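You operate a simulated robot arm through the tools that you are given. There is no shell and no other tool.

You are at the controls of a simulated robot arm. One attempt, no reset.

Task
Crease the green blank and put it back on its pad.
Fine: on the fold plate: flap down, roller across and home, flap up again. Where these are worked on the way, their far stop is far enough and under half their travel is too little: fold flap.

The check looks at the end state, three seconds after you hand in, the way a careful person would. Anything else that was tipped, shoved, dropped, spilled or broken makes it a failure. Flat cloth is picked up by pressing the open fingertips on it (5 to 10 N) and closing them slowly along it; thin cloth reads only 2 to 8 mm in the jaws.

Robot
A 6-joint arm with a two-finger parallel gripper, fixed in place. Base frame: the origin is at the foot of the arm, x ahead of it, y to its left, z up; the work surface is at about z = 792. Units: mm, rad, N and s.
With the tool pointing down near the work surface it reaches from about 320 to 700 mm from the base axis. Its first joint turns from -2.897 to 2.897 rad. Payload 4.1 kg.
The TCP is the grasp point between the finger pads, 23 mm short of the fingertips. In the tool frame z runs along the fingers and y along their closing line. Largest opening 94 mm; finger width 38, thickness 10; the body of the gripper, 54 by 96 mm, starts 39 mm behind the TCP.
Orientation is told as [roll, pitch, yaw] about the base's x, y, z axes, in that order, counted from this pose: with the fingers straight down and closing along the base's y, the tool's x points along the base's -x, its y along +y and its z along -z.

Tools
- The arm moves only by the tool step_arm. Its argument "deltas" is one flat list of numbers, 6 for each row, row after row: the shift along the tool's x, y, z in mm, then the turn, a rotation vector about the tool's x, y, z in rad. In form: [x, y, z, ax, ay, az, x, y, z, ax, ay, az, ...]. A call has 1 to 20 rows; each row shifts and turns the commanded pose from where the row before left it, along the tool's axes as they then stand. "grip" is the closure, from 0 (fully open) to 1 (shut), set as the call begins (left out, the last holds). A row lasts 0.2 s, in which the tool goes at most 50 mm and 0.15 rad; a call with a longer step from one row to the next is refused whole, and so is a gripper value outside its range. A pose out of reach is approached as far as the arm can. The call stops where the force on the tool passes 40 N (or 10 N more than at its start, if that is more) or the arm is blocked; 0.2 s more then pass. The fingers move at their own pace (about 45 mm/s each) and stop on an object; they squeeze with about 43 N. The grip force told is the motor's: it shows also when the fingers shut on nothing. Time passes only in rows, and 0.2 s behind the last, so rows that do not move let the fingers close. It gives the time, the measured TCP pose, the force on the tool (base axes), the opening and the grip force at its end, in the units of the frame above (readings bear some noise), with the torque about the TCP (base axes, N m) and any sound that the robot's microphone picked up.
- Cameras (640 x 400 px; columns grow to the right, rows downward): "scene" is fixed at [397, -649.7, 1521.5]; the picture's right is [0.99, -0.13, 0.00], its down [-0.10, -0.73, -0.68] and it looks along [0.09, 0.67, -0.73] (base axes); focal length 312 px, centre (320, 200). "wrist" rides on the gripper at [86, 16, -74] in the tool frame; the picture's right is [-0.18, 0.98, 0.00], its down [-0.58, -0.11, -0.81] and it looks along [-0.79, -0.15, 0.59] (tool axes); focal length 243 px, centre (320, 200). There is no depth. A picture from a camera that has moved, and an enlarged one, comes with that camera's place and axes in the base frame and with its lens.
- capture(camera): a new picture of that camera. It takes no simulated time.
- lift_body(by): slides the trunk up (or, below 0, down) by that many mm; the arm rides with it, the base frame stays. It gives what a move gives, with no picture.
- inspect(camera, box): a new picture of the part [left, top, right, bottom] of that camera's present view, enlarged. It takes no simulated time.
- sign_off(): hands the job in; it is judged then, once.

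Nothing tells you positions but the pictures and the camera data. Unless the task says otherwise, let go and move clear before handing in.

The tools are called after "Request:" by a JSON object that holds its "fn" and its "kwargs". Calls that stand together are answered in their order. step_arm: Moves the arm, as the interface text tells. Its arguments: {"type":"object","properties":{"deltas":{"type":"array"},"grip":{"type":"number"}},"required":["deltas"]} The other tools are called the same way: lift_body (by) slides the trunk up or down; capture (camera) takes a picture; inspect (camera, box) takes an enlarged picture of a part of a camera's view; sign_off () hands the job in.

At the start:

```text
t: 0.0
eef_pos: [426.1, 49.0, 1121.6]
tool_rot: [0.0, 0.0, -0.001]
force: [0.2, -1.1, 0.2]
torque: [0.01, 0.0, -0.01]
opening: 93.8
grasp_force: 0.1
trunk travel left (down, up): [-475.0, 115.0]
```

scene: 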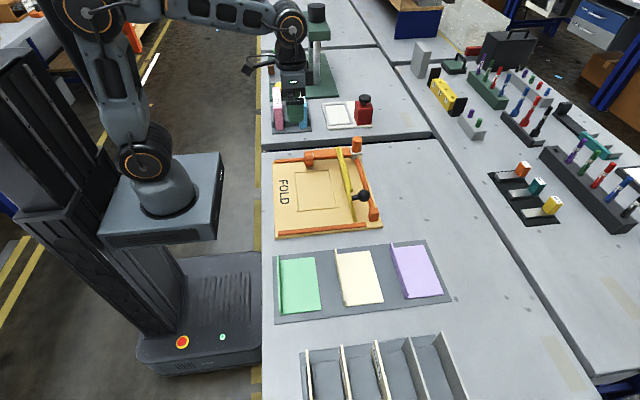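
wrist: 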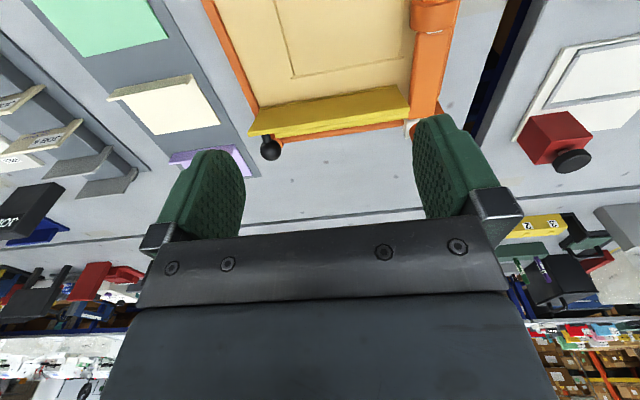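

I see a fold plate with a yellow flap on it and orange rails, and three blanks (green, cream, lilac) on a grey pad in front of it. I'll look closer before moving.

Request:
{"fn": "inspect", "kwargs": {"camera": "scene", "box": [250, 120, 410, 250]}}

Request:
{"fn": "inspect", "kwargs": {"camera": "scene", "box": [260, 230, 460, 330]}}

Request:
{"fn": "inspect", "kwargs": {"camera": "wrist", "box": [0, 0, 640, 200]}}

```text
3.08 times, centred on (330, 185) of scene
camera zoom: at [397.0, -649.7, 1521.5], right [0.99, -0.13, 0.0], down [-0.1, -0.73, -0.68], along [0.09, 0.67, -0.73], focal length 962 px, centre (289, 246)
```

zoom: 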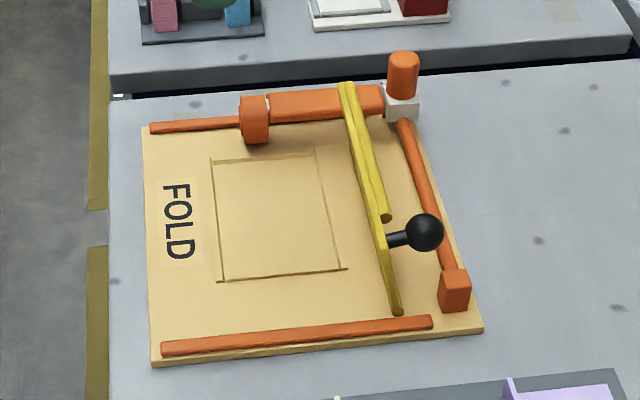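

```text
3.20 times, centred on (360, 280) of scene
camera zoom: at [397.0, -649.7, 1521.5], right [0.99, -0.13, 0.0], down [-0.1, -0.73, -0.68], along [0.09, 0.67, -0.73], focal length 1000 px, centre (192, -56)
```

zoom: 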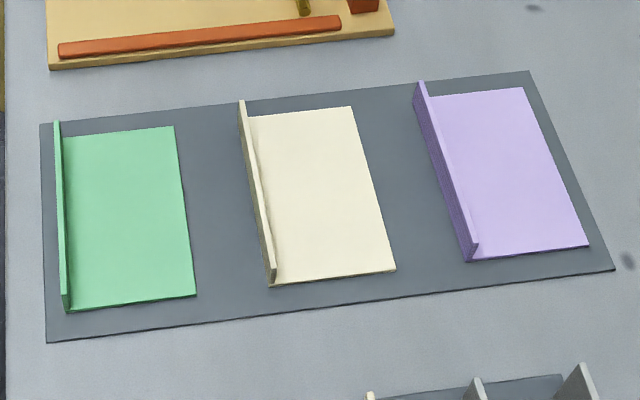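

```text
1.00 times, centred on (320, 100) of wrist (not enlarged: the box is as wide or as high as the picture)
camera zoom: at [340.2, 64.9, 1197.5], right [0.18, 0.98, 0.0], down [0.58, -0.11, 0.81], along [0.79, -0.15, -0.59], focal length 243 px, centre (320, 300)
```

zoom: 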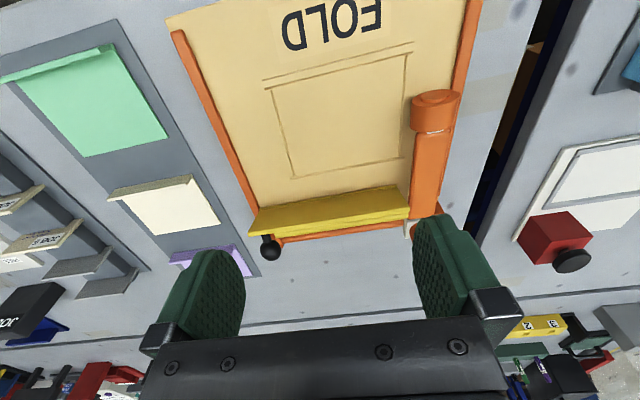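

The blanks look like thin sheets with an upright lip on the robot's side. I'll zoom in on the fold plate's parts and the green blank.

Request:
{"fn": "inspect", "kwargs": {"camera": "scene", "box": [325, 130, 389, 170]}}

Request:
{"fn": "inspect", "kwargs": {"camera": "scene", "box": [325, 165, 389, 205]}}

Request:
{"fn": "inspect", "kwargs": {"camera": "scene", "box": [325, 195, 389, 235]}}

Request:
{"fn": "inspect", "kwargs": {"camera": "scene", "box": [270, 140, 334, 180]}}

Request:
{"fn": "inspect", "kwargs": {"camera": "scene", "box": [270, 250, 350, 320]}}

Request:
{"fn": "inspect", "kwargs": {"camera": "wrist", "box": [220, 0, 480, 170]}}

```text
10.00 times, centred on (357, 150) of scene
camera zoom: at [397.0, -649.7, 1521.5], right [0.99, -0.13, 0.0], down [-0.1, -0.73, -0.68], along [0.09, 0.67, -0.73], focal length 3125 px, centre (-50, 700)
```

zoom: 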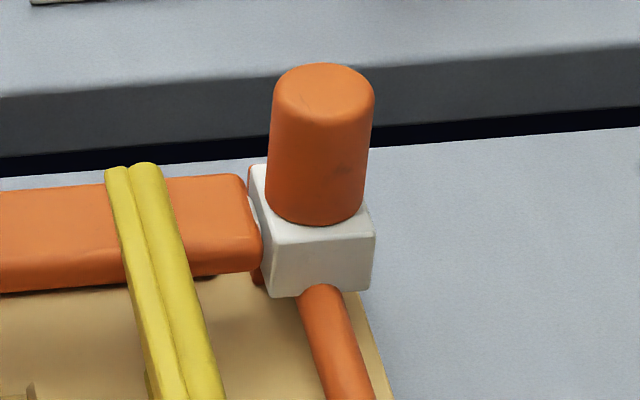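

```text
10.00 times, centred on (357, 185) of scene
camera zoom: at [397.0, -649.7, 1521.5], right [0.99, -0.13, 0.0], down [-0.1, -0.73, -0.68], along [0.09, 0.67, -0.73], focal length 3125 px, centre (-50, 350)
```

zoom: 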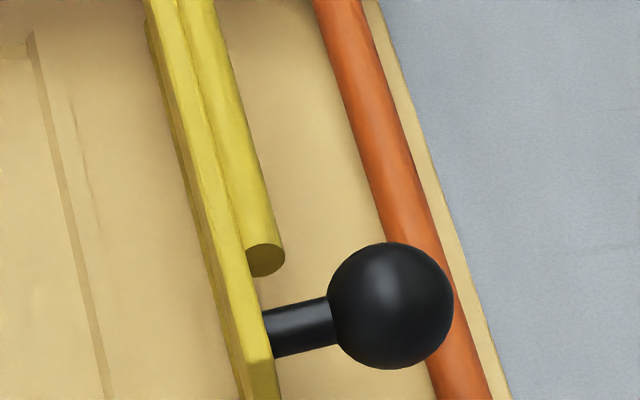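

```text
10.00 times, centred on (357, 215) of scene
camera zoom: at [397.0, -649.7, 1521.5], right [0.99, -0.13, 0.0], down [-0.1, -0.73, -0.68], along [0.09, 0.67, -0.73], focal length 3125 px, centre (-50, 50)
```

zoom: 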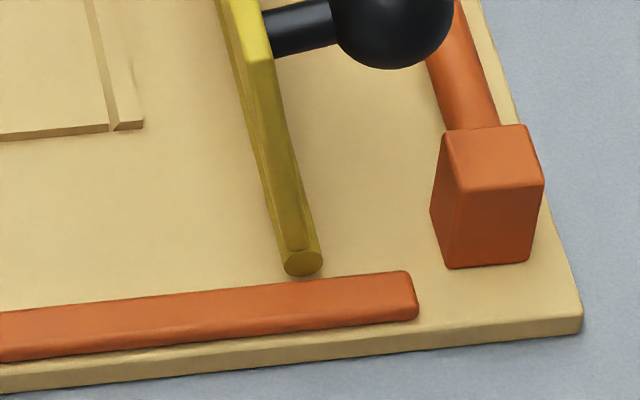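

```text
10.00 times, centred on (302, 160) of scene
camera zoom: at [397.0, -649.7, 1521.5], right [0.99, -0.13, 0.0], down [-0.1, -0.73, -0.68], along [0.09, 0.67, -0.73], focal length 3125 px, centre (500, 600)
```

zoom: 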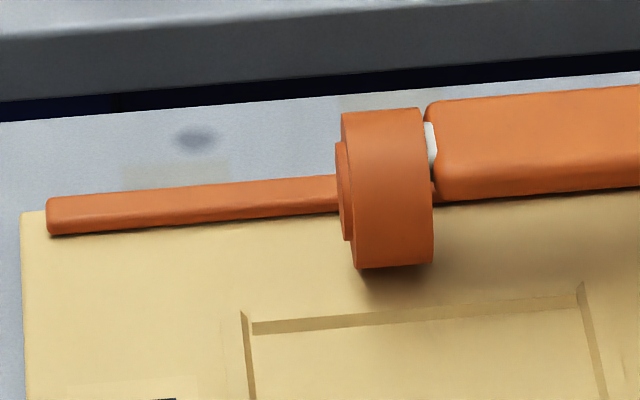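

```text
5.71 times, centred on (310, 285) of scene
camera zoom: at [397.0, -649.7, 1521.5], right [0.99, -0.13, 0.0], down [-0.1, -0.73, -0.68], along [0.09, 0.67, -0.73], focal length 1786 px, centre (377, -286)
```

zoom: 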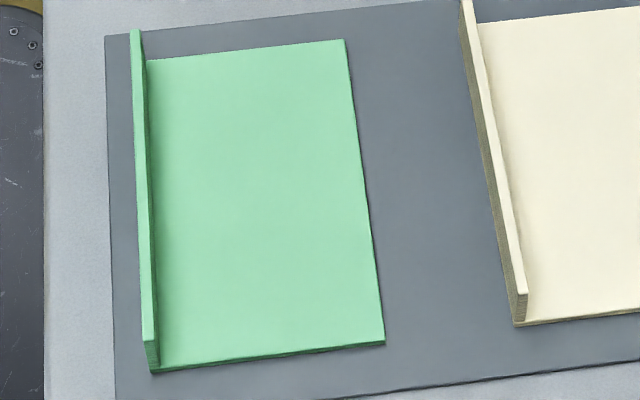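

```text
2.35 times, centred on (350, 85) of wrist
camera zoom: at [340.2, 64.9, 1197.5], right [0.18, 0.98, 0.0], down [0.58, -0.11, 0.81], along [0.79, -0.15, -0.59], focal length 571 px, centre (249, 471)
```

zoom: 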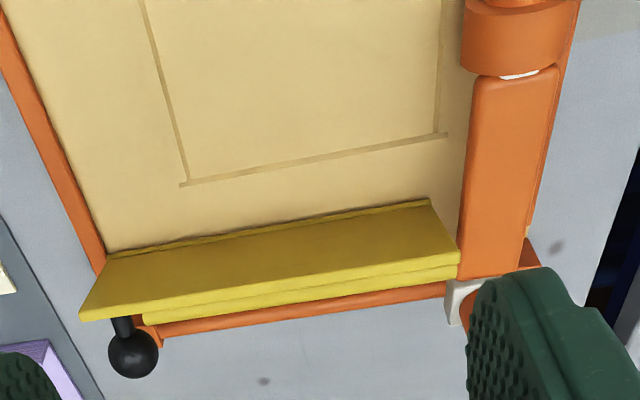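

The fold plate spans about x 341–653, y −119–227. The flap stands up, hinged near x≈573, with a knob near (600, −69, 888). The roller carriage is at the far end (y≈200). The green blank has an upright lip at x≈346, y −341…−193. I'll move above that lip with the fingers turned to close along x.

Request:
{"fn": "step_arm", "kwargs": {"deltas": [10, -39.5, 15, 0, 0, 0, 10, -39.5, 15, 0, 0, 0, 10, -39.5, 15, 0, 0, 0, 10, -39.5, 15, 0, 0, 0, 10, -39.5, 15, 0, 0, 0, 10, -39.5, 15, 0, 0, 0, 10, -39.5, 15, 0, 0, 0, 10, -39.5, 15, 0, 0, 0, 0, 0, 0, 0, 0, 0.1428, 0, 0, 0, 0, 0, 0.1428, 0, 0, 0, 0, 0, 0.1428, 0, 0, 0, 0, 0, 0.1428, 0, 0, 0, 0, 0, 0.1428, 0, 0, 0, 0, 0, 0.1428, 0, 0, 0, 0, 0, 0.1428, 0, 0, 0, 0, 0, 0.1428, 0, 0, 0, 0, 0, 0.1428, 0, 0, 0, 0, 0, 0.1428, 0, 0, 0, 0, 0, 0.1428], "grip": 0}}

```text
t: 4.0
eef_pos: [347.0, -266.9, 1000.9]
tool_rot: [0.002, -0.002, -1.574]
force: [0.3, 0.4, 0.0]
torque: [-0.02, 0.03, 0.04]
opening: 93.9
grasp_force: 0.1
trunk travel left (down, up): [-475.0, 115.0]
```

The arm is about 200 mm above the green lip, fingers closing along x. I'll take pictures to refine the lip's place.

Request:
{"fn": "capture", "kwargs": {"camera": "wrist"}}

Request:
{"fn": "capture", "kwargs": {"camera": "scene"}}

```text
taken
camera wrist: at [363.0, -180.8, 1077.5], right [0.98, -0.19, 0.0], down [-0.11, -0.58, 0.81], along [-0.15, -0.79, -0.59], focal length 243 px, centre (320, 200)
```

wrist: 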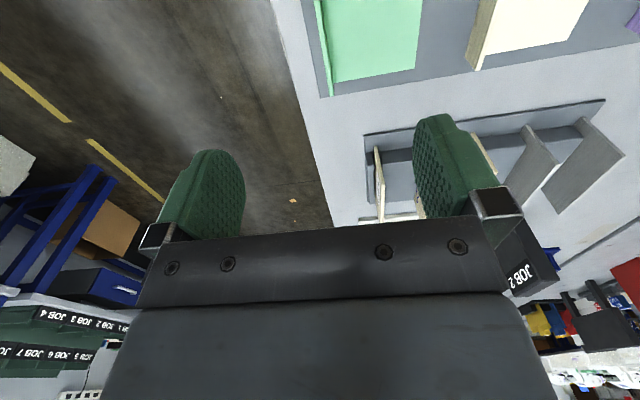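

```text
taken
```

scene: 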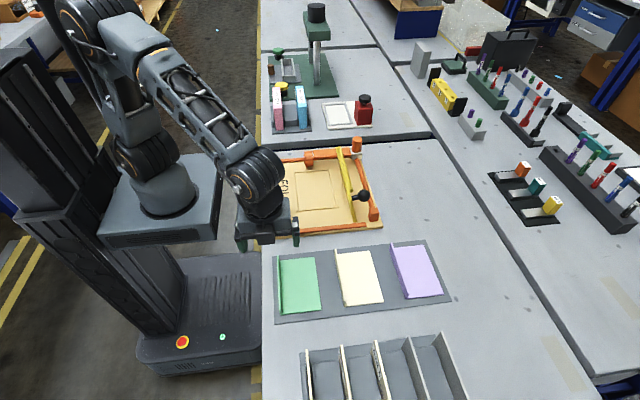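

I'll zoom into the wrist view to see the green lip's end and the blank's corners.

Request:
{"fn": "inspect", "kwargs": {"camera": "wrist", "box": [290, 0, 450, 100]}}

```text
4.00 times, centred on (370, 50) of wrist
camera zoom: at [363.0, -180.8, 1077.5], right [0.98, -0.19, 0.0], down [-0.11, -0.58, 0.81], along [-0.15, -0.79, -0.59], focal length 970 px, centre (120, 800)
```

zoom: 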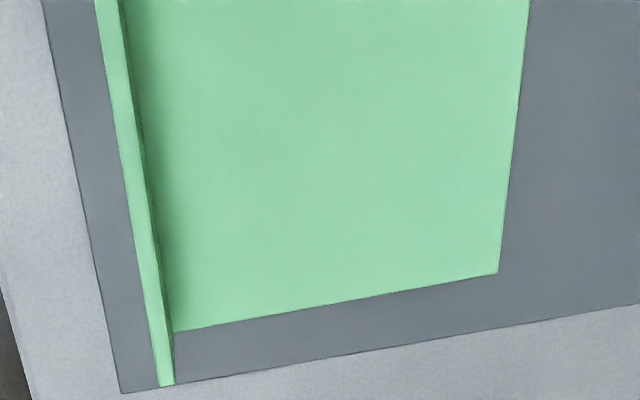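

Triangulating from both cameras, the lip top is at x≈347, z≈820, y from −334 to −187. I'll come down towards it, centred at y≈−261, with the tips staying above it, and look again.

Request:
{"fn": "step_arm", "kwargs": {"deltas": [2, 0, 40, 0, 0, 0, 2, 0, 40, 0, 0, 0, 2, 0, 30, 0, 0, 0, 0, 0, 30, 0, 0, 0]}}

Request:
{"fn": "capture", "kwargs": {"camera": "wrist"}}

Request:
{"fn": "inspect", "kwargs": {"camera": "scene", "box": [240, 200, 400, 300]}}

```text
t: 5.0
eef_pos: [346.9, -261.4, 861.9]
tool_rot: [0.001, -0.002, -1.571]
force: [-0.2, -0.5, -0.3]
torque: [-0.03, -0.02, 0.03]
opening: 94.0
grasp_force: 0.0
trunk travel left (down, up): [-475.0, 115.0]
```

```text
taken
camera wrist: at [363.2, -175.6, 937.5], right [0.98, -0.18, 0.0], down [-0.11, -0.58, 0.81], along [-0.15, -0.79, -0.59], focal length 243 px, centre (320, 200)
```

wrist: 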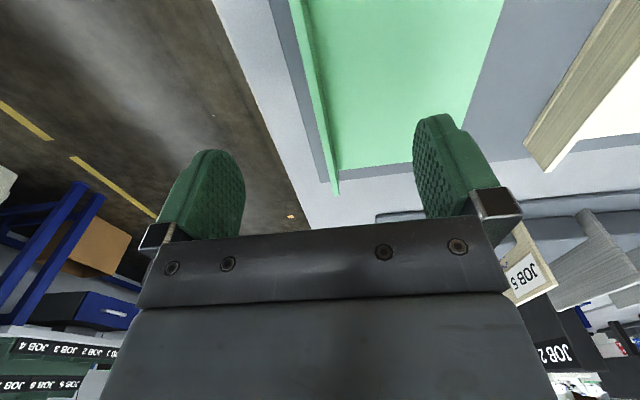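

```text
4.00 times, centred on (320, 250) of scene
camera zoom: at [397.0, -649.7, 1521.5], right [0.99, -0.13, 0.0], down [-0.1, -0.73, -0.68], along [0.09, 0.67, -0.73], focal length 1250 px, centre (320, 0)
```

zoom: 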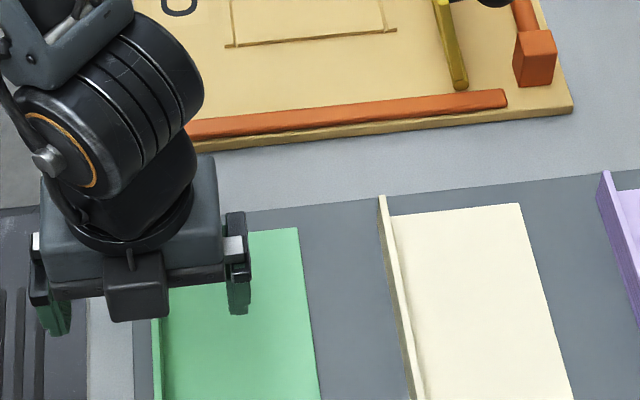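

The lip lies between the fingers. I'll lower to where the fingertips stay just above the blank's base, then close on the lip.

Request:
{"fn": "step_arm", "kwargs": {"deltas": [0, 1, 12, 0, 0, 0, 0, 0, 12, 0, 0, 0, 0, 0, 11, 0, 0, 0, 0, 0, 0, 0, 0, 0]}}

Request:
{"fn": "inspect", "kwargs": {"camera": "scene", "box": [240, 220, 400, 320]}}

Request:
{"fn": "capture", "kwargs": {"camera": "wrist"}}

```text
t: 6.0
eef_pos: [347.5, -262.9, 827.8]
tool_rot: [0.0, 0.0, -1.57]
force: [0.5, 0.0, 0.0]
torque: [-0.02, 0.01, -0.01]
opening: 94.0
grasp_force: 0.0
trunk travel left (down, up): [-475.0, 115.0]
```

```text
4.00 times, centred on (320, 270) of scene
camera zoom: at [397.0, -649.7, 1521.5], right [0.99, -0.13, 0.0], down [-0.1, -0.73, -0.68], along [0.09, 0.67, -0.73], focal length 1250 px, centre (320, -80)
```

zoom: 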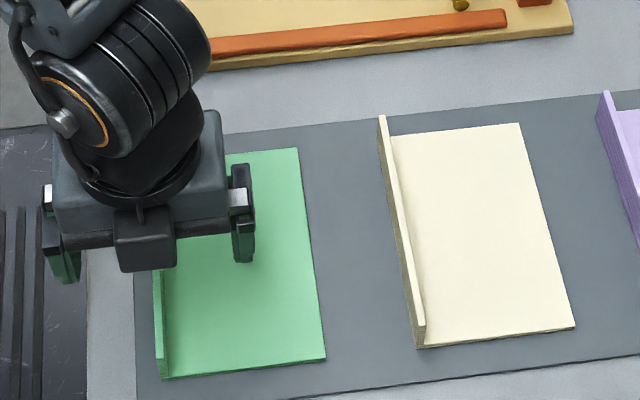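

```text
taken
camera wrist: at [364.3, -176.0, 903.0], right [0.98, -0.18, 0.0], down [-0.11, -0.58, 0.81], along [-0.15, -0.79, -0.59], focal length 243 px, centre (320, 200)
```

wrist: 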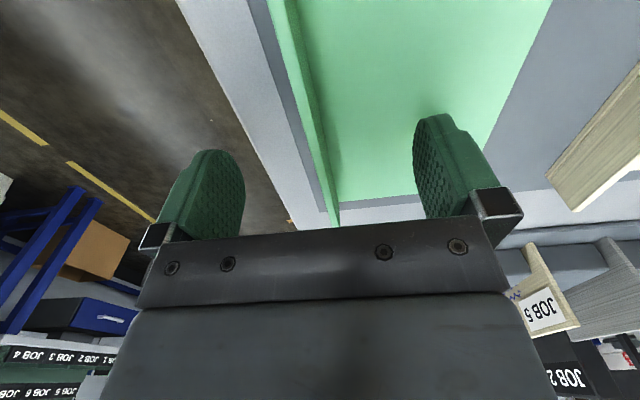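

Nothing is touching yet and the lip is centred between the fingers. I'll close slowly on it.

Request:
{"fn": "step_arm", "kwargs": {"deltas": [0, 0, 2, 0, 0, 0, 0, 0, 0, 0, 0, 0, 0, 0, 0, 0, 0, 0, 0, 0, 0, 0, 0, 0, 0, 0, 0, 0, 0, 0, 0, 0, 0, 0, 0, 0, 0, 0, 0, 0, 0, 0, 0, 0, 0, 0, 0, 0], "grip": 1}}

Request:
{"fn": "inspect", "kwargs": {"camera": "scene", "box": [240, 220, 400, 320]}}

Request:
{"fn": "capture", "kwargs": {"camera": "wrist"}}

```text
t: 7.8
eef_pos: [347.7, -263.6, 825.5]
tool_rot: [0.0, 0.001, -1.569]
force: [-0.5, 0.4, 0.6]
torque: [0.01, 0.01, 0.0]
opening: 3.4
grasp_force: 43.4
trunk travel left (down, up): [-475.0, 115.0]
```

```text
4.00 times, centred on (320, 270) of scene
camera zoom: at [397.0, -649.7, 1521.5], right [0.99, -0.13, 0.0], down [-0.1, -0.73, -0.68], along [0.09, 0.67, -0.73], focal length 1250 px, centre (320, -80)
```

zoom: 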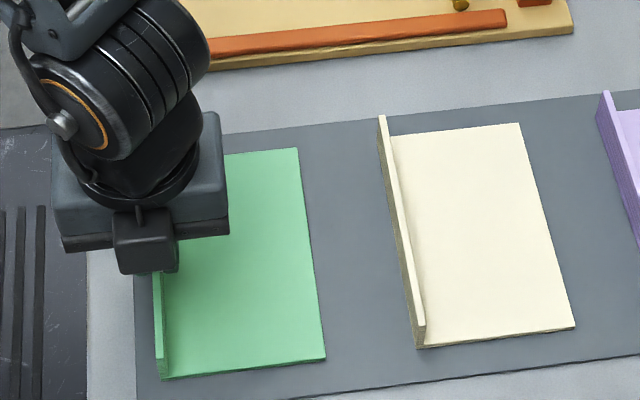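

```text
taken
camera wrist: at [363.7, -176.0, 901.1], right [0.98, -0.18, 0.0], down [-0.11, -0.58, 0.81], along [-0.15, -0.79, -0.59], focal length 243 px, centre (320, 200)
```

wrist: 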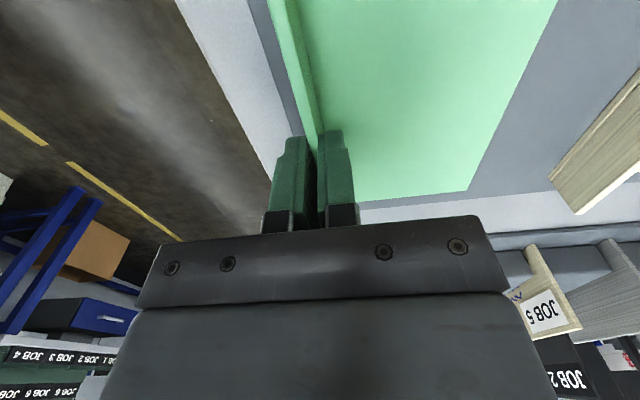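

The jaws hold the lip at 3.4 mm. I'll lift gently and check that the blank comes along level.

Request:
{"fn": "step_arm", "kwargs": {"deltas": [0, 0, -8, 0, 0, 0, 0, 0, -15, 0, 0, 0, 0, 0, -25, 0, 0, 0, 0, 0, -30, 0, 0, 0, 0, 0, -30, 0, 0, 0, 0, 0, 0, 0, 0, 0]}}

Request:
{"fn": "inspect", "kwargs": {"camera": "scene", "box": [240, 180, 400, 300]}}

Request:
{"fn": "capture", "kwargs": {"camera": "wrist"}}

```text
t: 9.2
eef_pos: [346.6, -262.2, 933.6]
tool_rot: [0.0, -0.001, -1.572]
force: [-0.9, -0.5, 0.0]
torque: [-0.01, 0.02, -0.03]
opening: 3.5
grasp_force: 43.3
trunk travel left (down, up): [-475.0, 115.0]
```

```text
3.33 times, centred on (320, 240) of scene
camera zoom: at [397.0, -649.7, 1521.5], right [0.99, -0.13, 0.0], down [-0.1, -0.73, -0.68], along [0.09, 0.67, -0.73], focal length 1042 px, centre (320, 67)
```

zoom: 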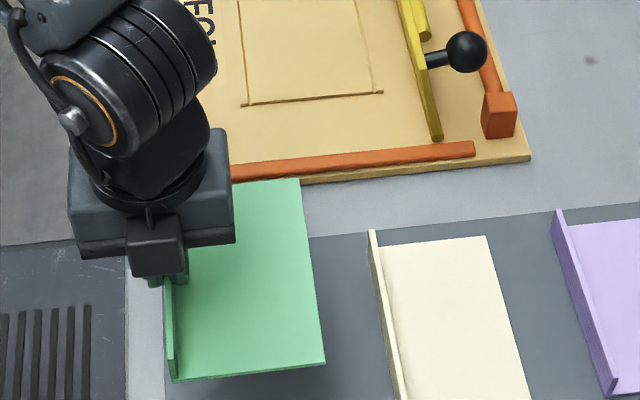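

```text
taken
camera wrist: at [363.8, -176.2, 1008.7], right [0.98, -0.18, 0.0], down [-0.11, -0.58, 0.81], along [-0.15, -0.79, -0.59], focal length 243 px, centre (320, 200)
```

wrist: 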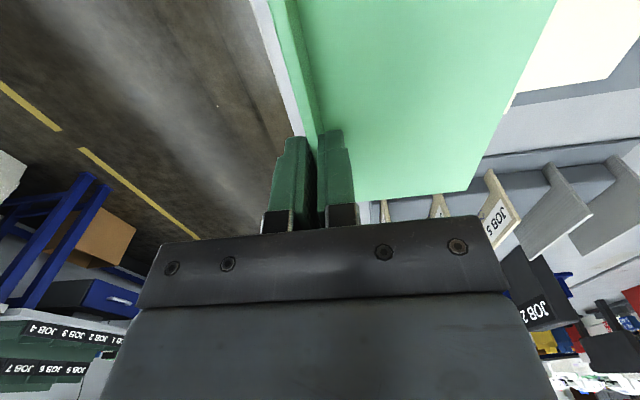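

The blank is held level and clear. I'll carry it over the fold plate so it hangs centred above the marked outline (centre about (472, 66)).

Request:
{"fn": "step_arm", "kwargs": {"deltas": [15, 4, 0, 0, 0, 0, 27, 6.5, 0, 0, 0, 0, 27, 6.5, 0, 0, 0, 0, 27, 6.5, 0, 0, 0, 0, 27, 6.5, 0, 0, 0, 0, 27, 6.5, 0, 0, 0, 0, 27, 6.5, 0, 0, 0, 0, 27, 6.5, 0, 0, 0, 0, 27, 6.5, 0, 0, 0, 0, 27, 6.5, 0, 0, 0, 0, 27, 6.5, 0, 0, 0, 0, 27, 6.5, 0, 0, 0, 0, 15, 3, 0, 0, 0, 0, 0, 0, 0, 0, 0, 0]}}

Request:
{"fn": "inspect", "kwargs": {"camera": "scene", "box": [240, 110, 400, 250]}}

Request:
{"fn": "capture", "kwargs": {"camera": "wrist"}}

```text
t: 12.2
eef_pos: [427.0, 65.6, 933.8]
tool_rot: [0.0, 0.0, -1.571]
force: [-0.7, 0.3, -0.7]
torque: [0.01, 0.02, -0.02]
opening: 3.3
grasp_force: 43.2
trunk travel left (down, up): [-475.0, 115.0]
```

```text
2.86 times, centred on (320, 180) of scene
camera zoom: at [397.0, -649.7, 1521.5], right [0.99, -0.13, 0.0], down [-0.1, -0.73, -0.68], along [0.09, 0.67, -0.73], focal length 893 px, centre (320, 257)
```

zoom: 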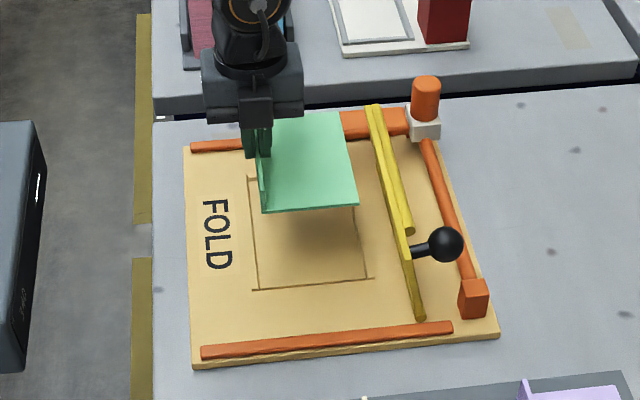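

```text
taken
camera wrist: at [443.5, 151.5, 1009.5], right [0.98, -0.18, 0.0], down [-0.11, -0.58, 0.81], along [-0.15, -0.79, -0.59], focal length 243 px, centre (320, 200)
```

wrist: 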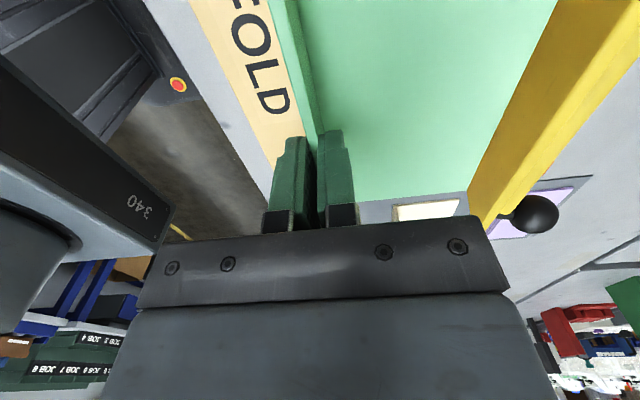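

The blank hangs over the outline. I'll lower it to about 25 mm above the plate and check the alignment.

Request:
{"fn": "step_arm", "kwargs": {"deltas": [0, 0, 15, 0, 0, 0, 0, 0, 20, 0, 0, 0, 0, 0, 20, 0, 0, 0, 0, 0, 20, 0, 0, 0, 0, 0, 0, 0, 0, 0]}}

Request:
{"fn": "inspect", "kwargs": {"camera": "scene", "box": [260, 130, 388, 210]}}

Request:
{"fn": "capture", "kwargs": {"camera": "wrist"}}

```text
t: 13.4
eef_pos: [427.9, 65.9, 859.0]
tool_rot: [-0.001, -0.001, -1.572]
force: [-0.5, 0.2, -0.1]
torque: [0.02, 0.03, -0.01]
opening: 3.3
grasp_force: 43.1
trunk travel left (down, up): [-475.0, 115.0]
```

```text
5.00 times, centred on (324, 170) of scene
camera zoom: at [397.0, -649.7, 1521.5], right [0.99, -0.13, 0.0], down [-0.1, -0.73, -0.68], along [0.09, 0.67, -0.73], focal length 1563 px, centre (300, 350)
```

zoom: 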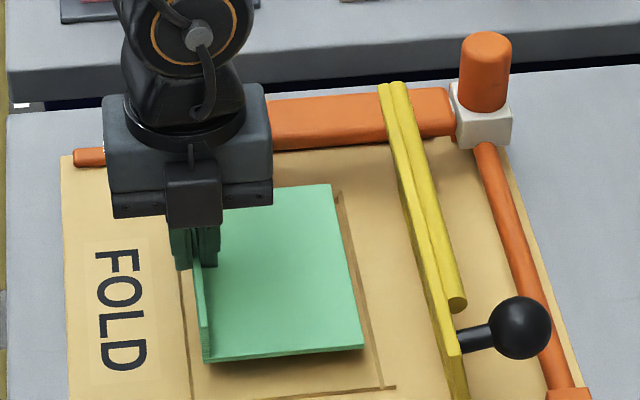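

```text
taken
camera wrist: at [443.0, 151.8, 933.7], right [0.98, -0.18, 0.0], down [-0.11, -0.58, 0.81], along [-0.15, -0.79, -0.59], focal length 243 px, centre (320, 200)
```

wrist: 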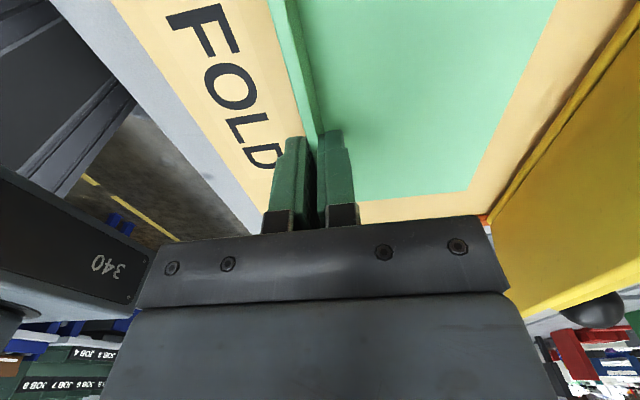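

The alignment is close; a 3 mm shift away from me centres it better. I'll shift it and keep lowering, slowing down near contact.

Request:
{"fn": "step_arm", "kwargs": {"deltas": [3, 0, 5, 0, 0, 0, 0, 0, 8, 0, 0, 0, 0, 0, 6, 0, 0, 0, 0, 0, 3, 0, 0, 0, 0, 0, 0, 0, 0, 0]}}

Request:
{"fn": "inspect", "kwargs": {"camera": "scene", "box": [260, 140, 388, 220]}}

```text
t: 14.6
eef_pos: [426.0, 69.5, 835.9]
tool_rot: [0.0, 0.0, -1.57]
force: [-0.4, 0.7, 0.4]
torque: [0.01, -0.01, -0.01]
opening: 3.4
grasp_force: 42.8
trunk travel left (down, up): [-475.0, 115.0]
```

```text
5.00 times, centred on (324, 180) of scene
camera zoom: at [397.0, -649.7, 1521.5], right [0.99, -0.13, 0.0], down [-0.1, -0.73, -0.68], along [0.09, 0.67, -0.73], focal length 1563 px, centre (300, 300)
```

zoom: 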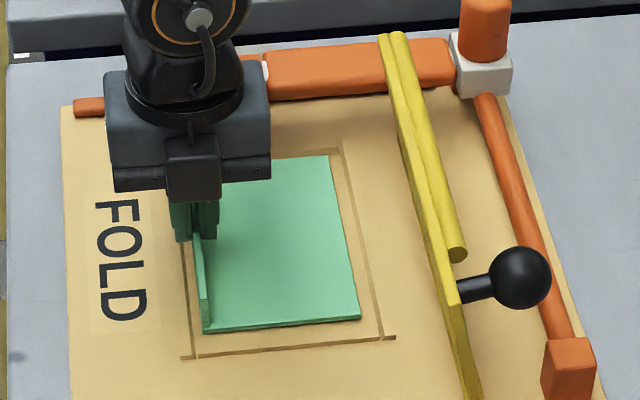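

The blank is nearly down and well inside the outline. I'll lower in 1 mm steps to feel for contact.

Request:
{"fn": "step_arm", "kwargs": {"deltas": [0, 0, 1, 0, 0, 0, 0, 0, 1, 0, 0, 0, 0, 0, 0, 0, 0, 0]}}

```text
t: 15.4
eef_pos: [425.1, 68.1, 835.1]
tool_rot: [0.002, 0.0, -1.569]
force: [-1.9, 0.8, 6.4]
torque: [0.04, 0.01, 0.01]
opening: 3.5
grasp_force: 42.9
trunk travel left (down, up): [-475.0, 115.0]
```

Contact is felt at about 6 N. I'll open the jaws partway and rise straight up.

Request:
{"fn": "step_arm", "kwargs": {"deltas": [0, 0, 0, 0, 0, 0, 0, 0, 0, 0, 0, 0, 0, 0, 0, 0, 0, 0, 0, 0, 0, 0, 0, 0], "grip": 0.6}}

Request:
{"fn": "step_arm", "kwargs": {"deltas": [0, 0, -5, 0, 0, 0, 0, 0, -15, 0, 0, 0, 0, 0, -30, 0, 0, 0, 0, 0, -40, 0, 0, 0, 0, 0, -40, 0, 0, 0, 0, 0, -40, 0, 0, 0]}}

Request:
{"fn": "capture", "kwargs": {"camera": "wrist"}}

Request:
{"fn": "inspect", "kwargs": {"camera": "scene", "box": [260, 140, 388, 220]}}

```text
t: 16.4
eef_pos: [426.1, 68.6, 834.3]
tool_rot: [0.0, 0.001, -1.573]
force: [-1.9, -1.2, 0.2]
torque: [0.01, 0.0, -0.03]
opening: 37.6
grasp_force: 0.1
trunk travel left (down, up): [-475.0, 115.0]
```

```text
t: 17.8
eef_pos: [425.6, 71.4, 1007.2]
tool_rot: [0.0, 0.001, -1.572]
force: [-0.3, -0.1, -0.7]
torque: [0.02, 0.01, 0.02]
opening: 37.6
grasp_force: 0.0
trunk travel left (down, up): [-475.0, 115.0]
```

```text
taken
camera wrist: at [441.6, 157.5, 1081.3], right [0.98, -0.18, 0.0], down [-0.11, -0.58, 0.81], along [-0.15, -0.79, -0.59], focal length 243 px, centre (320, 200)
```

wrist: 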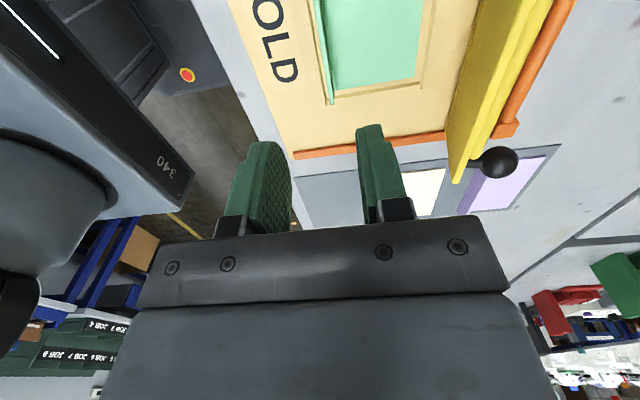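

```text
5.00 times, centred on (324, 180) of scene
camera zoom: at [397.0, -649.7, 1521.5], right [0.99, -0.13, 0.0], down [-0.1, -0.73, -0.68], along [0.09, 0.67, -0.73], focal length 1563 px, centre (300, 300)
```

zoom: 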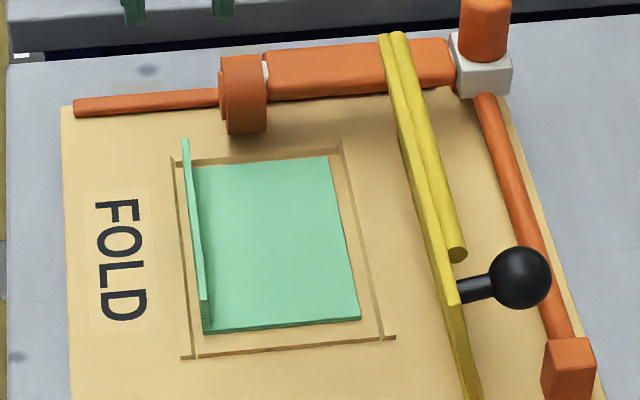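

The blank sits inside the outline, clear of the roller wheel. I'll turn the gripper back to yaw 0 and get a close view of the flap, knob, roller bar and handle.

Request:
{"fn": "step_arm", "kwargs": {"deltas": [0, 0, 0, 0, 0, -0.1428, 0, 0, 0, 0, 0, -0.1428, 0, 0, 0, 0, 0, -0.1428, 0, 0, 0, 0, 0, -0.1428, 0, 0, 0, 0, 0, -0.1428, 0, 0, 0, 0, 0, -0.1428, 0, 0, 0, 0, 0, -0.1428, 0, 0, 0, 0, 0, -0.1428, 0, 0, 0, 0, 0, -0.1428, 0, 0, 0, 0, 0, -0.1428, 0, 0, 0, 0, 0, -0.1428, 0, 0, 0, 0, 0, 0], "grip": 0.2}}

Request:
{"fn": "capture", "kwargs": {"camera": "wrist"}}

Request:
{"fn": "inspect", "kwargs": {"camera": "wrist", "box": [160, 0, 480, 200]}}

```text
t: 20.4
eef_pos: [426.4, 68.5, 1004.1]
tool_rot: [-0.001, 0.001, 0.0]
force: [0.9, 0.0, -0.2]
torque: [-0.01, -0.01, -0.02]
opening: 75.1
grasp_force: 0.0
trunk travel left (down, up): [-475.0, 115.0]
```

```text
taken
camera wrist: at [339.8, 84.7, 1079.7], right [0.18, 0.98, 0.0], down [0.58, -0.11, 0.81], along [0.79, -0.15, -0.59], focal length 243 px, centre (320, 200)
```

wrist: 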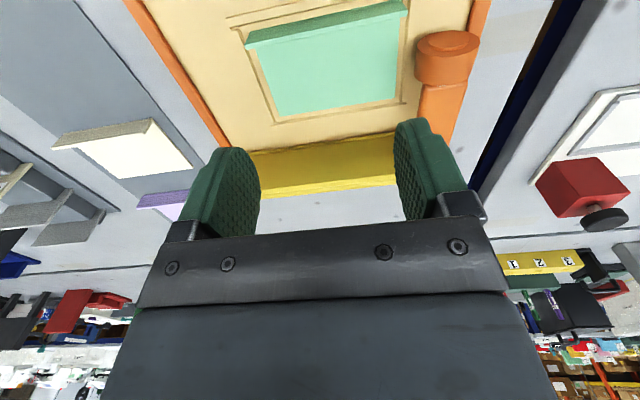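

```text
2.00 times, centred on (320, 100) of wrist
camera zoom: at [339.8, 84.7, 1079.7], right [0.18, 0.98, 0.0], down [0.58, -0.11, 0.81], along [0.79, -0.15, -0.59], focal length 485 px, centre (320, 400)
```

zoom: 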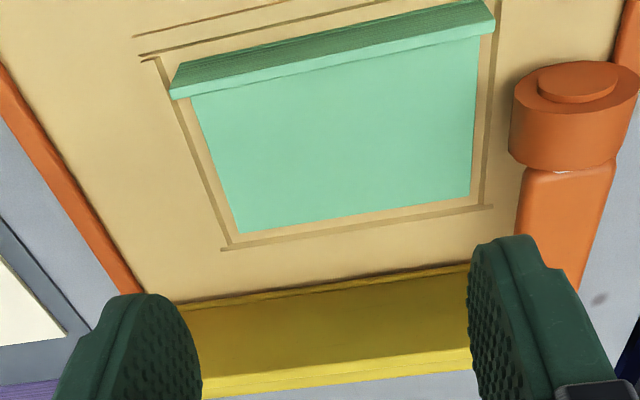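

From these views the knob's centre is about (600, −67, 888) and the hinge about (575, 808), so the flap swings down towards the robot. I'll move above the knob with the fingers closing along y.

Request:
{"fn": "step_arm", "kwargs": {"deltas": [-25, -20, 0, 0, 0, 0, -30, -24, 0, 0, 0, 0, -30, -24, 0, 0, 0, 0, -30, -24, 0, 0, 0, 0, -30, -24, 0, 0, 0, 0, -30.4, -20, 0, 0, 0, 0, 0, 0, 20, 0, 0, 0, 0, 0, 20, 0, 0, 0, 0, 0, 0, 0, 0, 0]}}

Request:
{"fn": "capture", "kwargs": {"camera": "wrist"}}

Request:
{"fn": "inspect", "kwargs": {"camera": "scene", "box": [310, 120, 438, 200]}}

```text
t: 22.4
eef_pos: [601.3, -66.3, 963.3]
tool_rot: [0.001, 0.001, 0.0]
force: [-0.9, -0.1, -0.3]
torque: [0.02, 0.04, -0.02]
opening: 75.3
grasp_force: 0.0
trunk travel left (down, up): [-475.0, 115.0]
```

```text
taken
camera wrist: at [515.2, -50.4, 1039.0], right [0.18, 0.98, 0.0], down [0.58, -0.11, 0.81], along [0.79, -0.15, -0.59], focal length 243 px, centre (320, 200)
```

wrist: 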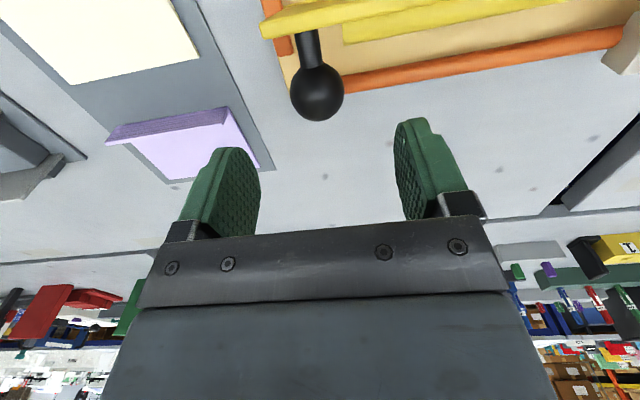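

```text
5.00 times, centred on (374, 160) of scene
camera zoom: at [397.0, -649.7, 1521.5], right [0.99, -0.13, 0.0], down [-0.1, -0.73, -0.68], along [0.09, 0.67, -0.73], focal length 1563 px, centre (50, 400)
```

zoom: 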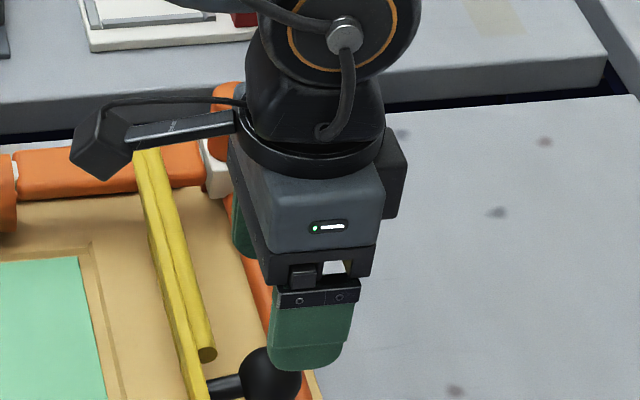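

The knob is right below the fingers at about (599, −68, 888). I'll come down so the pads straddle it, then close.

Request:
{"fn": "step_arm", "kwargs": {"deltas": [0, 0, 20, 0, 0, 0, 0, 0, 20, 0, 0, 0, 0, 0, 15, 0, 0, 0, 0, 0, 9, 0, 0, 0, 0, 0, 0, 0, 0, 0]}}

Request:
{"fn": "capture", "kwargs": {"camera": "wrist"}}

Request:
{"fn": "inspect", "kwargs": {"camera": "scene", "box": [310, 140, 438, 220]}}

```text
t: 23.6
eef_pos: [600.8, -66.9, 898.1]
tool_rot: [0.0, 0.001, 0.001]
force: [1.0, -0.8, 0.4]
torque: [0.02, 0.0, -0.03]
opening: 75.1
grasp_force: 0.0
trunk travel left (down, up): [-475.0, 115.0]
```

```text
taken
camera wrist: at [514.4, -50.9, 974.6], right [0.18, 0.98, 0.0], down [0.58, -0.11, 0.81], along [0.79, -0.15, -0.59], focal length 243 px, centre (320, 200)
```

wrist: 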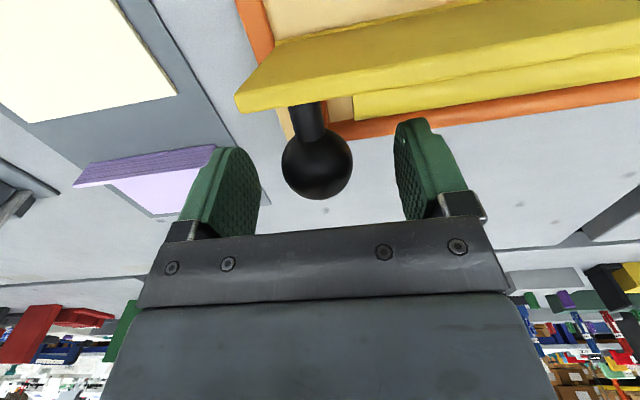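

```text
5.00 times, centred on (374, 180) of scene
camera zoom: at [397.0, -649.7, 1521.5], right [0.99, -0.13, 0.0], down [-0.1, -0.73, -0.68], along [0.09, 0.67, -0.73], focal length 1563 px, centre (50, 300)
```

zoom: 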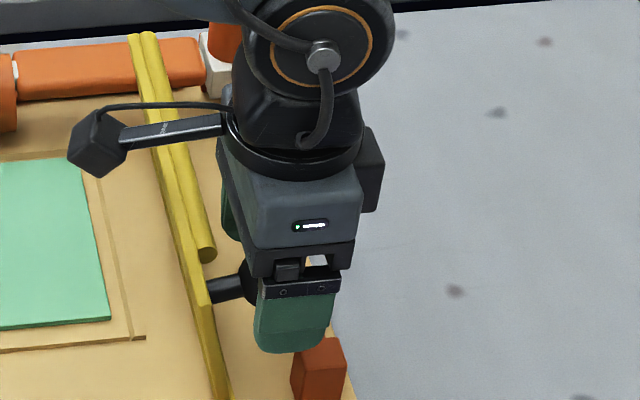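

The fingers straddle the knob cleanly. I'll close on it.

Request:
{"fn": "step_arm", "kwargs": {"deltas": [0, 0, 0, 0, 0, 0, 0, 0, 0, 0, 0, 0, 0, 0, 0, 0, 0, 0, 0, 0, 0, 0, 0, 0, 0, 0, 0, 0, 0, 0], "grip": 1}}

```text
t: 24.8
eef_pos: [601.0, -68.4, 899.7]
tool_rot: [-0.002, -0.001, -0.001]
force: [0.1, -12.6, -1.1]
torque: [-0.22, -0.01, -0.23]
opening: 35.1
grasp_force: 45.1
trunk travel left (down, up): [-475.0, 115.0]
```

The knob is held at 35 mm. I'll start the arc about the hinge in small pieces while watching the force.

Request:
{"fn": "step_arm", "kwargs": {"deltas": [0, -1, 0, 0, 0, 0, 4.7, 0, -1.1, 0, 0, 0, 4.7, 0, -1.1, 0, 0, 0, 0, 0, 0, 0, 0, 0]}}

```text
t: 25.8
eef_pos: [594.1, -68.4, 901.9]
tool_rot: [-0.001, -0.001, 0.0]
force: [14.8, -5.2, -8.0]
torque: [-0.05, -1.4, 0.08]
opening: 34.9
grasp_force: 45.0
trunk travel left (down, up): [-475.0, 115.0]
```

The flap is moving with some twist building in the grip. I'll ease the squeeze slightly so the knob can turn between the pads, and check the picture.

Request:
{"fn": "step_arm", "kwargs": {"deltas": [0, 0, 0, 0, 0, 0, 0, 0, 0, 0, 0, 0], "grip": 0.634}}

Request:
{"fn": "inspect", "kwargs": {"camera": "scene", "box": [310, 140, 438, 220]}}

```text
t: 26.4
eef_pos: [590.5, -68.3, 902.4]
tool_rot: [0.002, 0.001, 0.001]
force: [-2.3, -1.7, -1.1]
torque: [-0.01, 0.2, -0.04]
opening: 35.9
grasp_force: 10.8
trunk travel left (down, up): [-475.0, 115.0]
```

```text
5.00 times, centred on (374, 180) of scene
camera zoom: at [397.0, -649.7, 1521.5], right [0.99, -0.13, 0.0], down [-0.1, -0.73, -0.68], along [0.09, 0.67, -0.73], focal length 1563 px, centre (50, 300)
```

zoom: 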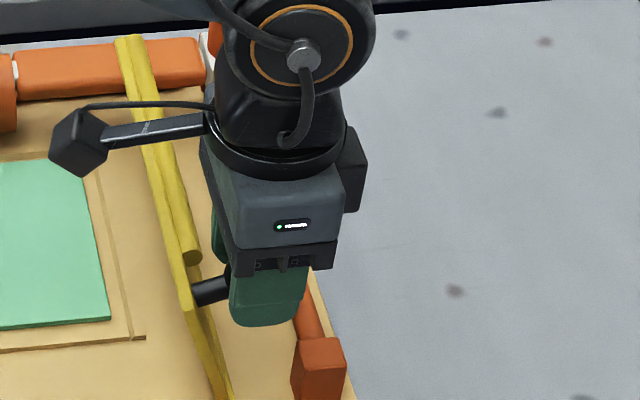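

The twist is gone and a light 11 N hold remains. I'll carry on along the arc.

Request:
{"fn": "step_arm", "kwargs": {"deltas": [4.8, 0, -0.8, 0, 0, 0, 4.8, 0, -0.4, 0, 0, 0, 4.85, 0, -0.1, 0, 0, 0, 4.85, 0, 0.1, 0, 0, 0, 4.8, 0, 0.4, 0, 0, 0, 4.8, 0, 0.7, 0, 0, 0, 0, 0, 0, 0, 0, 0]}}

```text
t: 28.0
eef_pos: [560.2, -68.8, 900.2]
tool_rot: [0.0, 0.01, 0.0]
force: [-2.3, -2.6, 0.4]
torque: [-0.03, 0.2, -0.02]
opening: 35.8
grasp_force: 5.5
trunk travel left (down, up): [-475.0, 115.0]
```

Smooth so far with low force. Continuing the arc downwards.

Request:
{"fn": "step_arm", "kwargs": {"deltas": [4.7, 0, 1.0, 0, 0, 0, 4.7, 0, 1.2, 0, 0, 0, 4.6, 0, 1.5, 0, 0, 0, 4.5, 0, 1.8, 0, 0, 0, 4.4, 0, 2.0, 0, 0, 0, 4.3, 0, 2.3, 0, 0, 0, 4.1, 0, 2.5, 0, 0, 0, 4.0, 0, 2.7, 0, 0, 0, 0, 0, 0, 0, 0, 0]}}

Request:
{"fn": "inspect", "kwargs": {"camera": "scene", "box": [270, 140, 398, 220]}}

```text
t: 30.0
eef_pos: [527.9, -68.2, 889.6]
tool_rot: [-0.001, -0.004, 0.001]
force: [4.0, 3.0, 23.3]
torque: [0.04, -1.55, 0.03]
opening: 35.5
grasp_force: 44.9
trunk travel left (down, up): [-475.0, 115.0]
```

```text
5.00 times, centred on (334, 180) of scene
camera zoom: at [397.0, -649.7, 1521.5], right [0.99, -0.13, 0.0], down [-0.1, -0.73, -0.68], along [0.09, 0.67, -0.73], focal length 1563 px, centre (250, 300)
```

zoom: 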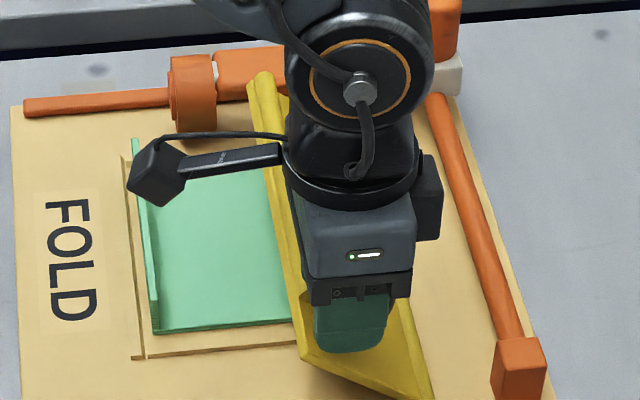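

The twist is building again and the grip force has climbed. I'll relax the squeeze a touch without moving and read the result.

Request:
{"fn": "step_arm", "kwargs": {"deltas": [0, 0, 0, 0, 0, 0], "grip": 0.626}}

```text
t: 30.4
eef_pos: [527.4, -69.8, 885.5]
tool_rot: [0.0, 0.004, 0.001]
force: [-0.6, 0.5, -0.4]
torque: [-0.06, -0.05, 0.01]
opening: 36.1
grasp_force: 1.1
trunk travel left (down, up): [-475.0, 115.0]
```

Request:
{"fn": "inspect", "kwargs": {"camera": "scene", "box": [290, 150, 386, 210]}}

Request:
{"fn": "capture", "kwargs": {"camera": "wrist"}}

```text
6.67 times, centred on (338, 180) of scene
camera zoom: at [397.0, -649.7, 1521.5], right [0.99, -0.13, 0.0], down [-0.1, -0.73, -0.68], along [0.09, 0.67, -0.73], focal length 2084 px, centre (200, 333)
```

zoom: 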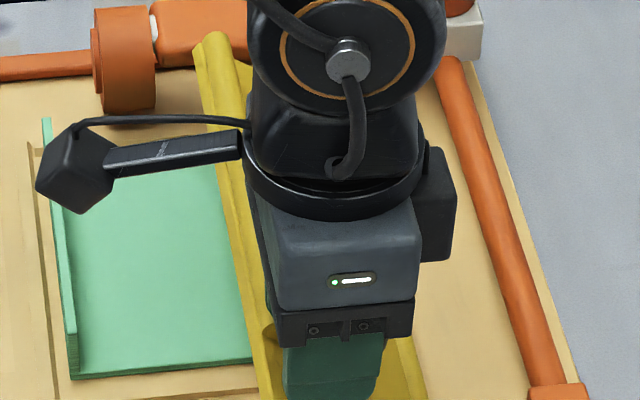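

```text
taken
camera wrist: at [440.7, -52.2, 961.5], right [0.18, 0.98, 0.0], down [0.59, -0.11, 0.8], along [0.79, -0.15, -0.6], focal length 243 px, centre (320, 200)
```

wrist: 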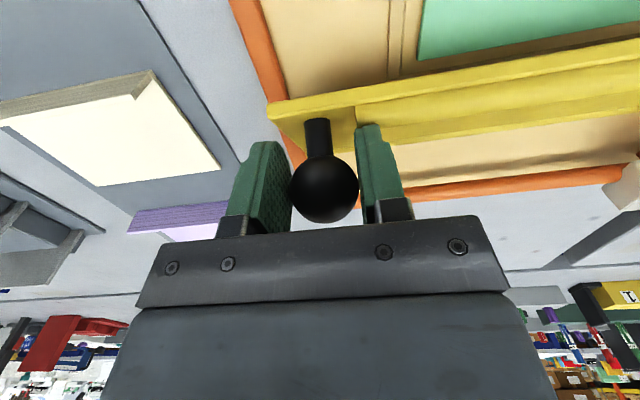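

Relaxing freed the twist; the knob has slid about 10 mm up in the fingers. I'll recentre the fingers on the knob with this light hold.

Request:
{"fn": "step_arm", "kwargs": {"deltas": [-3, 0, -5, 0, 0, 0, -3, 0, -4, 0, 0, 0, 0, 0, 0, 0, 0, 0], "grip": 0.62}}

Request:
{"fn": "capture", "kwargs": {"camera": "wrist"}}

```text
t: 31.2
eef_pos: [534.2, -69.2, 894.8]
tool_rot: [0.0, 0.0, 0.001]
force: [0.2, 2.1, -1.2]
torque: [0.03, 0.02, 0.0]
opening: 36.8
grasp_force: 0.9
trunk travel left (down, up): [-475.0, 115.0]
```

```text
taken
camera wrist: at [447.9, -52.4, 971.9], right [0.18, 0.98, 0.0], down [0.58, -0.11, 0.81], along [0.79, -0.15, -0.59], focal length 243 px, centre (320, 200)
```

wrist: 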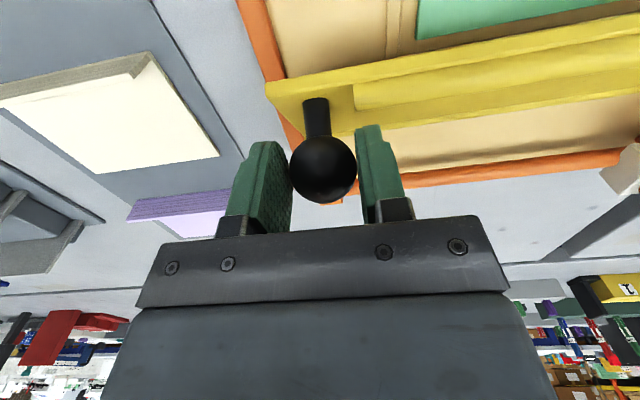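

The flap stays where it is by hinge friction, so regripping is safe. I'll close lightly again and continue the arc down.

Request:
{"fn": "step_arm", "kwargs": {"deltas": [0, 0, 0, 0, 0, 0, 0, 0, 0, 0, 0, 0, 3.5, 0, 2, 0, 0, 0, 3.6, 0, 2.1, 0, 0, 0, 3.3, 0, 2.4, 0, 0, 0, 3.3, 0, 2.4, 0, 0, 0], "grip": 0.634}}

Request:
{"fn": "step_arm", "kwargs": {"deltas": [0, 0, 0, 0, 0, 0], "grip": 0.624}}

Request:
{"fn": "capture", "kwargs": {"camera": "wrist"}}

```text
t: 32.6
eef_pos: [520.9, -68.1, 888.7]
tool_rot: [-0.002, -0.006, 0.0]
force: [9.3, -1.7, 14.9]
torque: [0.04, -1.52, 0.0]
opening: 35.2
grasp_force: 45.3
trunk travel left (down, up): [-475.0, 115.0]
```

```text
t: 33.0
eef_pos: [518.2, -68.5, 886.0]
tool_rot: [0.0, 0.003, 0.001]
force: [-2.1, -2.0, -1.9]
torque: [-0.02, 0.09, -0.09]
opening: 36.0
grasp_force: 0.6
trunk travel left (down, up): [-475.0, 115.0]
```

```text
taken
camera wrist: at [432.7, -52.1, 962.1], right [0.18, 0.98, 0.0], down [0.58, -0.11, 0.8], along [0.79, -0.15, -0.59], focal length 243 px, centre (320, 200)
```

wrist: 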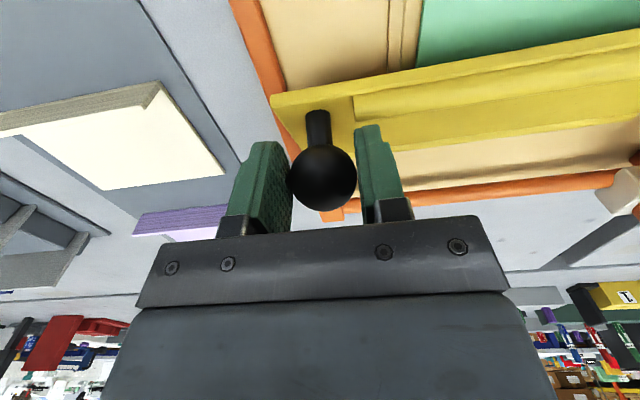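

The grip works but drags. Since the hinge friction holds the flap, the rest is easier by pushing the knob down with closed fingertips. I'll loosen, rise clear and close the fingers above the knob.

Request:
{"fn": "step_arm", "kwargs": {"deltas": [0, 0, 0, 0, 0, 0, 0, 0, -5, 0, 0, 0, 0, 0, -10, 0, 0, 0, 0, 0, -15, 0, 0, 0, 0, 0, -20, 0, 0, 0, 0, 0, 0, 0, 0, 0], "grip": 0.59}}

Request:
{"fn": "capture", "kwargs": {"camera": "wrist"}}

Request:
{"fn": "inspect", "kwargs": {"camera": "scene", "box": [290, 140, 418, 220]}}

```text
t: 34.4
eef_pos: [519.1, -68.4, 938.9]
tool_rot: [-0.001, -0.001, 0.0]
force: [-0.1, 0.6, 0.5]
torque: [0.03, 0.0, 0.01]
opening: 38.5
grasp_force: 0.1
trunk travel left (down, up): [-475.0, 115.0]
```

```text
taken
camera wrist: at [433.4, -51.9, 1013.6], right [0.18, 0.98, 0.0], down [0.58, -0.11, 0.81], along [0.79, -0.15, -0.59], focal length 243 px, centre (320, 200)
```

wrist: 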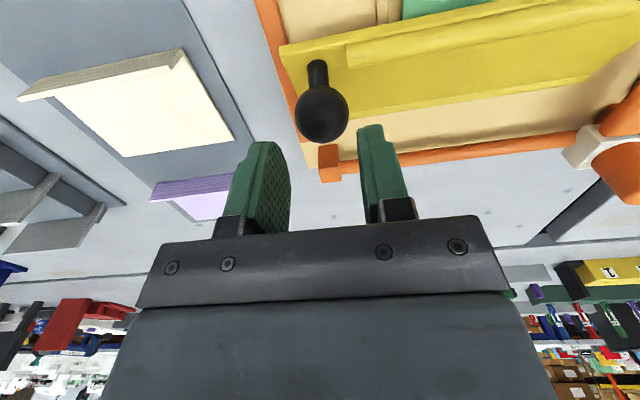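

```text
5.00 times, centred on (354, 180) of scene
camera zoom: at [397.0, -649.7, 1521.5], right [0.99, -0.13, 0.0], down [-0.1, -0.73, -0.68], along [0.09, 0.67, -0.73], focal length 1563 px, centre (150, 300)
```

zoom: 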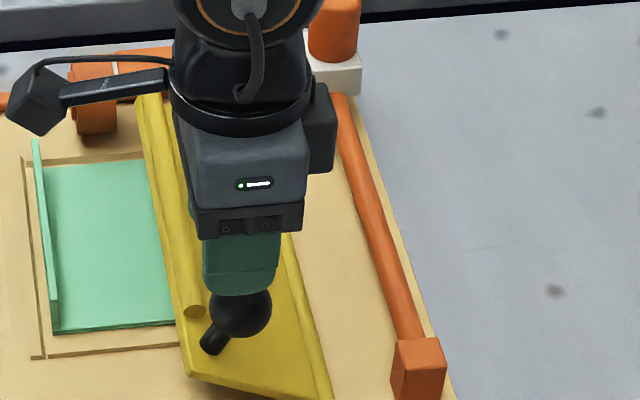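

The knob is at about (527, −68, 876) and the flap is roughly two thirds down. I'll close the fingers and push the knob down from above.

Request:
{"fn": "step_arm", "kwargs": {"deltas": [4.7, 0, 0, 0, 0, 0, 0, 0, 0, 0, 0, 0, 0, 0, 0, 0, 0, 0, 0, 0, 0, 0, 0, 0], "grip": 1}}

Request:
{"fn": "step_arm", "kwargs": {"deltas": [0, 0, 10, 0, 0, 0, 0, 0, 6, 0, 0, 0, 0, 0, 4, 0, 0, 0, 0, 0, 4, 0, 0, 0, 0, 0, 4, 0, 0, 0, 0, 0, 4, 0, 0, 0]}}

```text
t: 35.4
eef_pos: [515.2, -69.1, 937.9]
tool_rot: [0.0, -0.001, -0.001]
force: [0.5, -0.1, 0.7]
torque: [0.01, -0.03, -0.03]
opening: 0.0
grasp_force: 42.0
trunk travel left (down, up): [-475.0, 115.0]
```

```text
t: 36.8
eef_pos: [515.0, -68.9, 905.7]
tool_rot: [0.0, 0.0, 0.0]
force: [-0.5, -0.3, -0.1]
torque: [0.04, -0.01, 0.01]
opening: 0.2
grasp_force: 42.4
trunk travel left (down, up): [-475.0, 115.0]
```

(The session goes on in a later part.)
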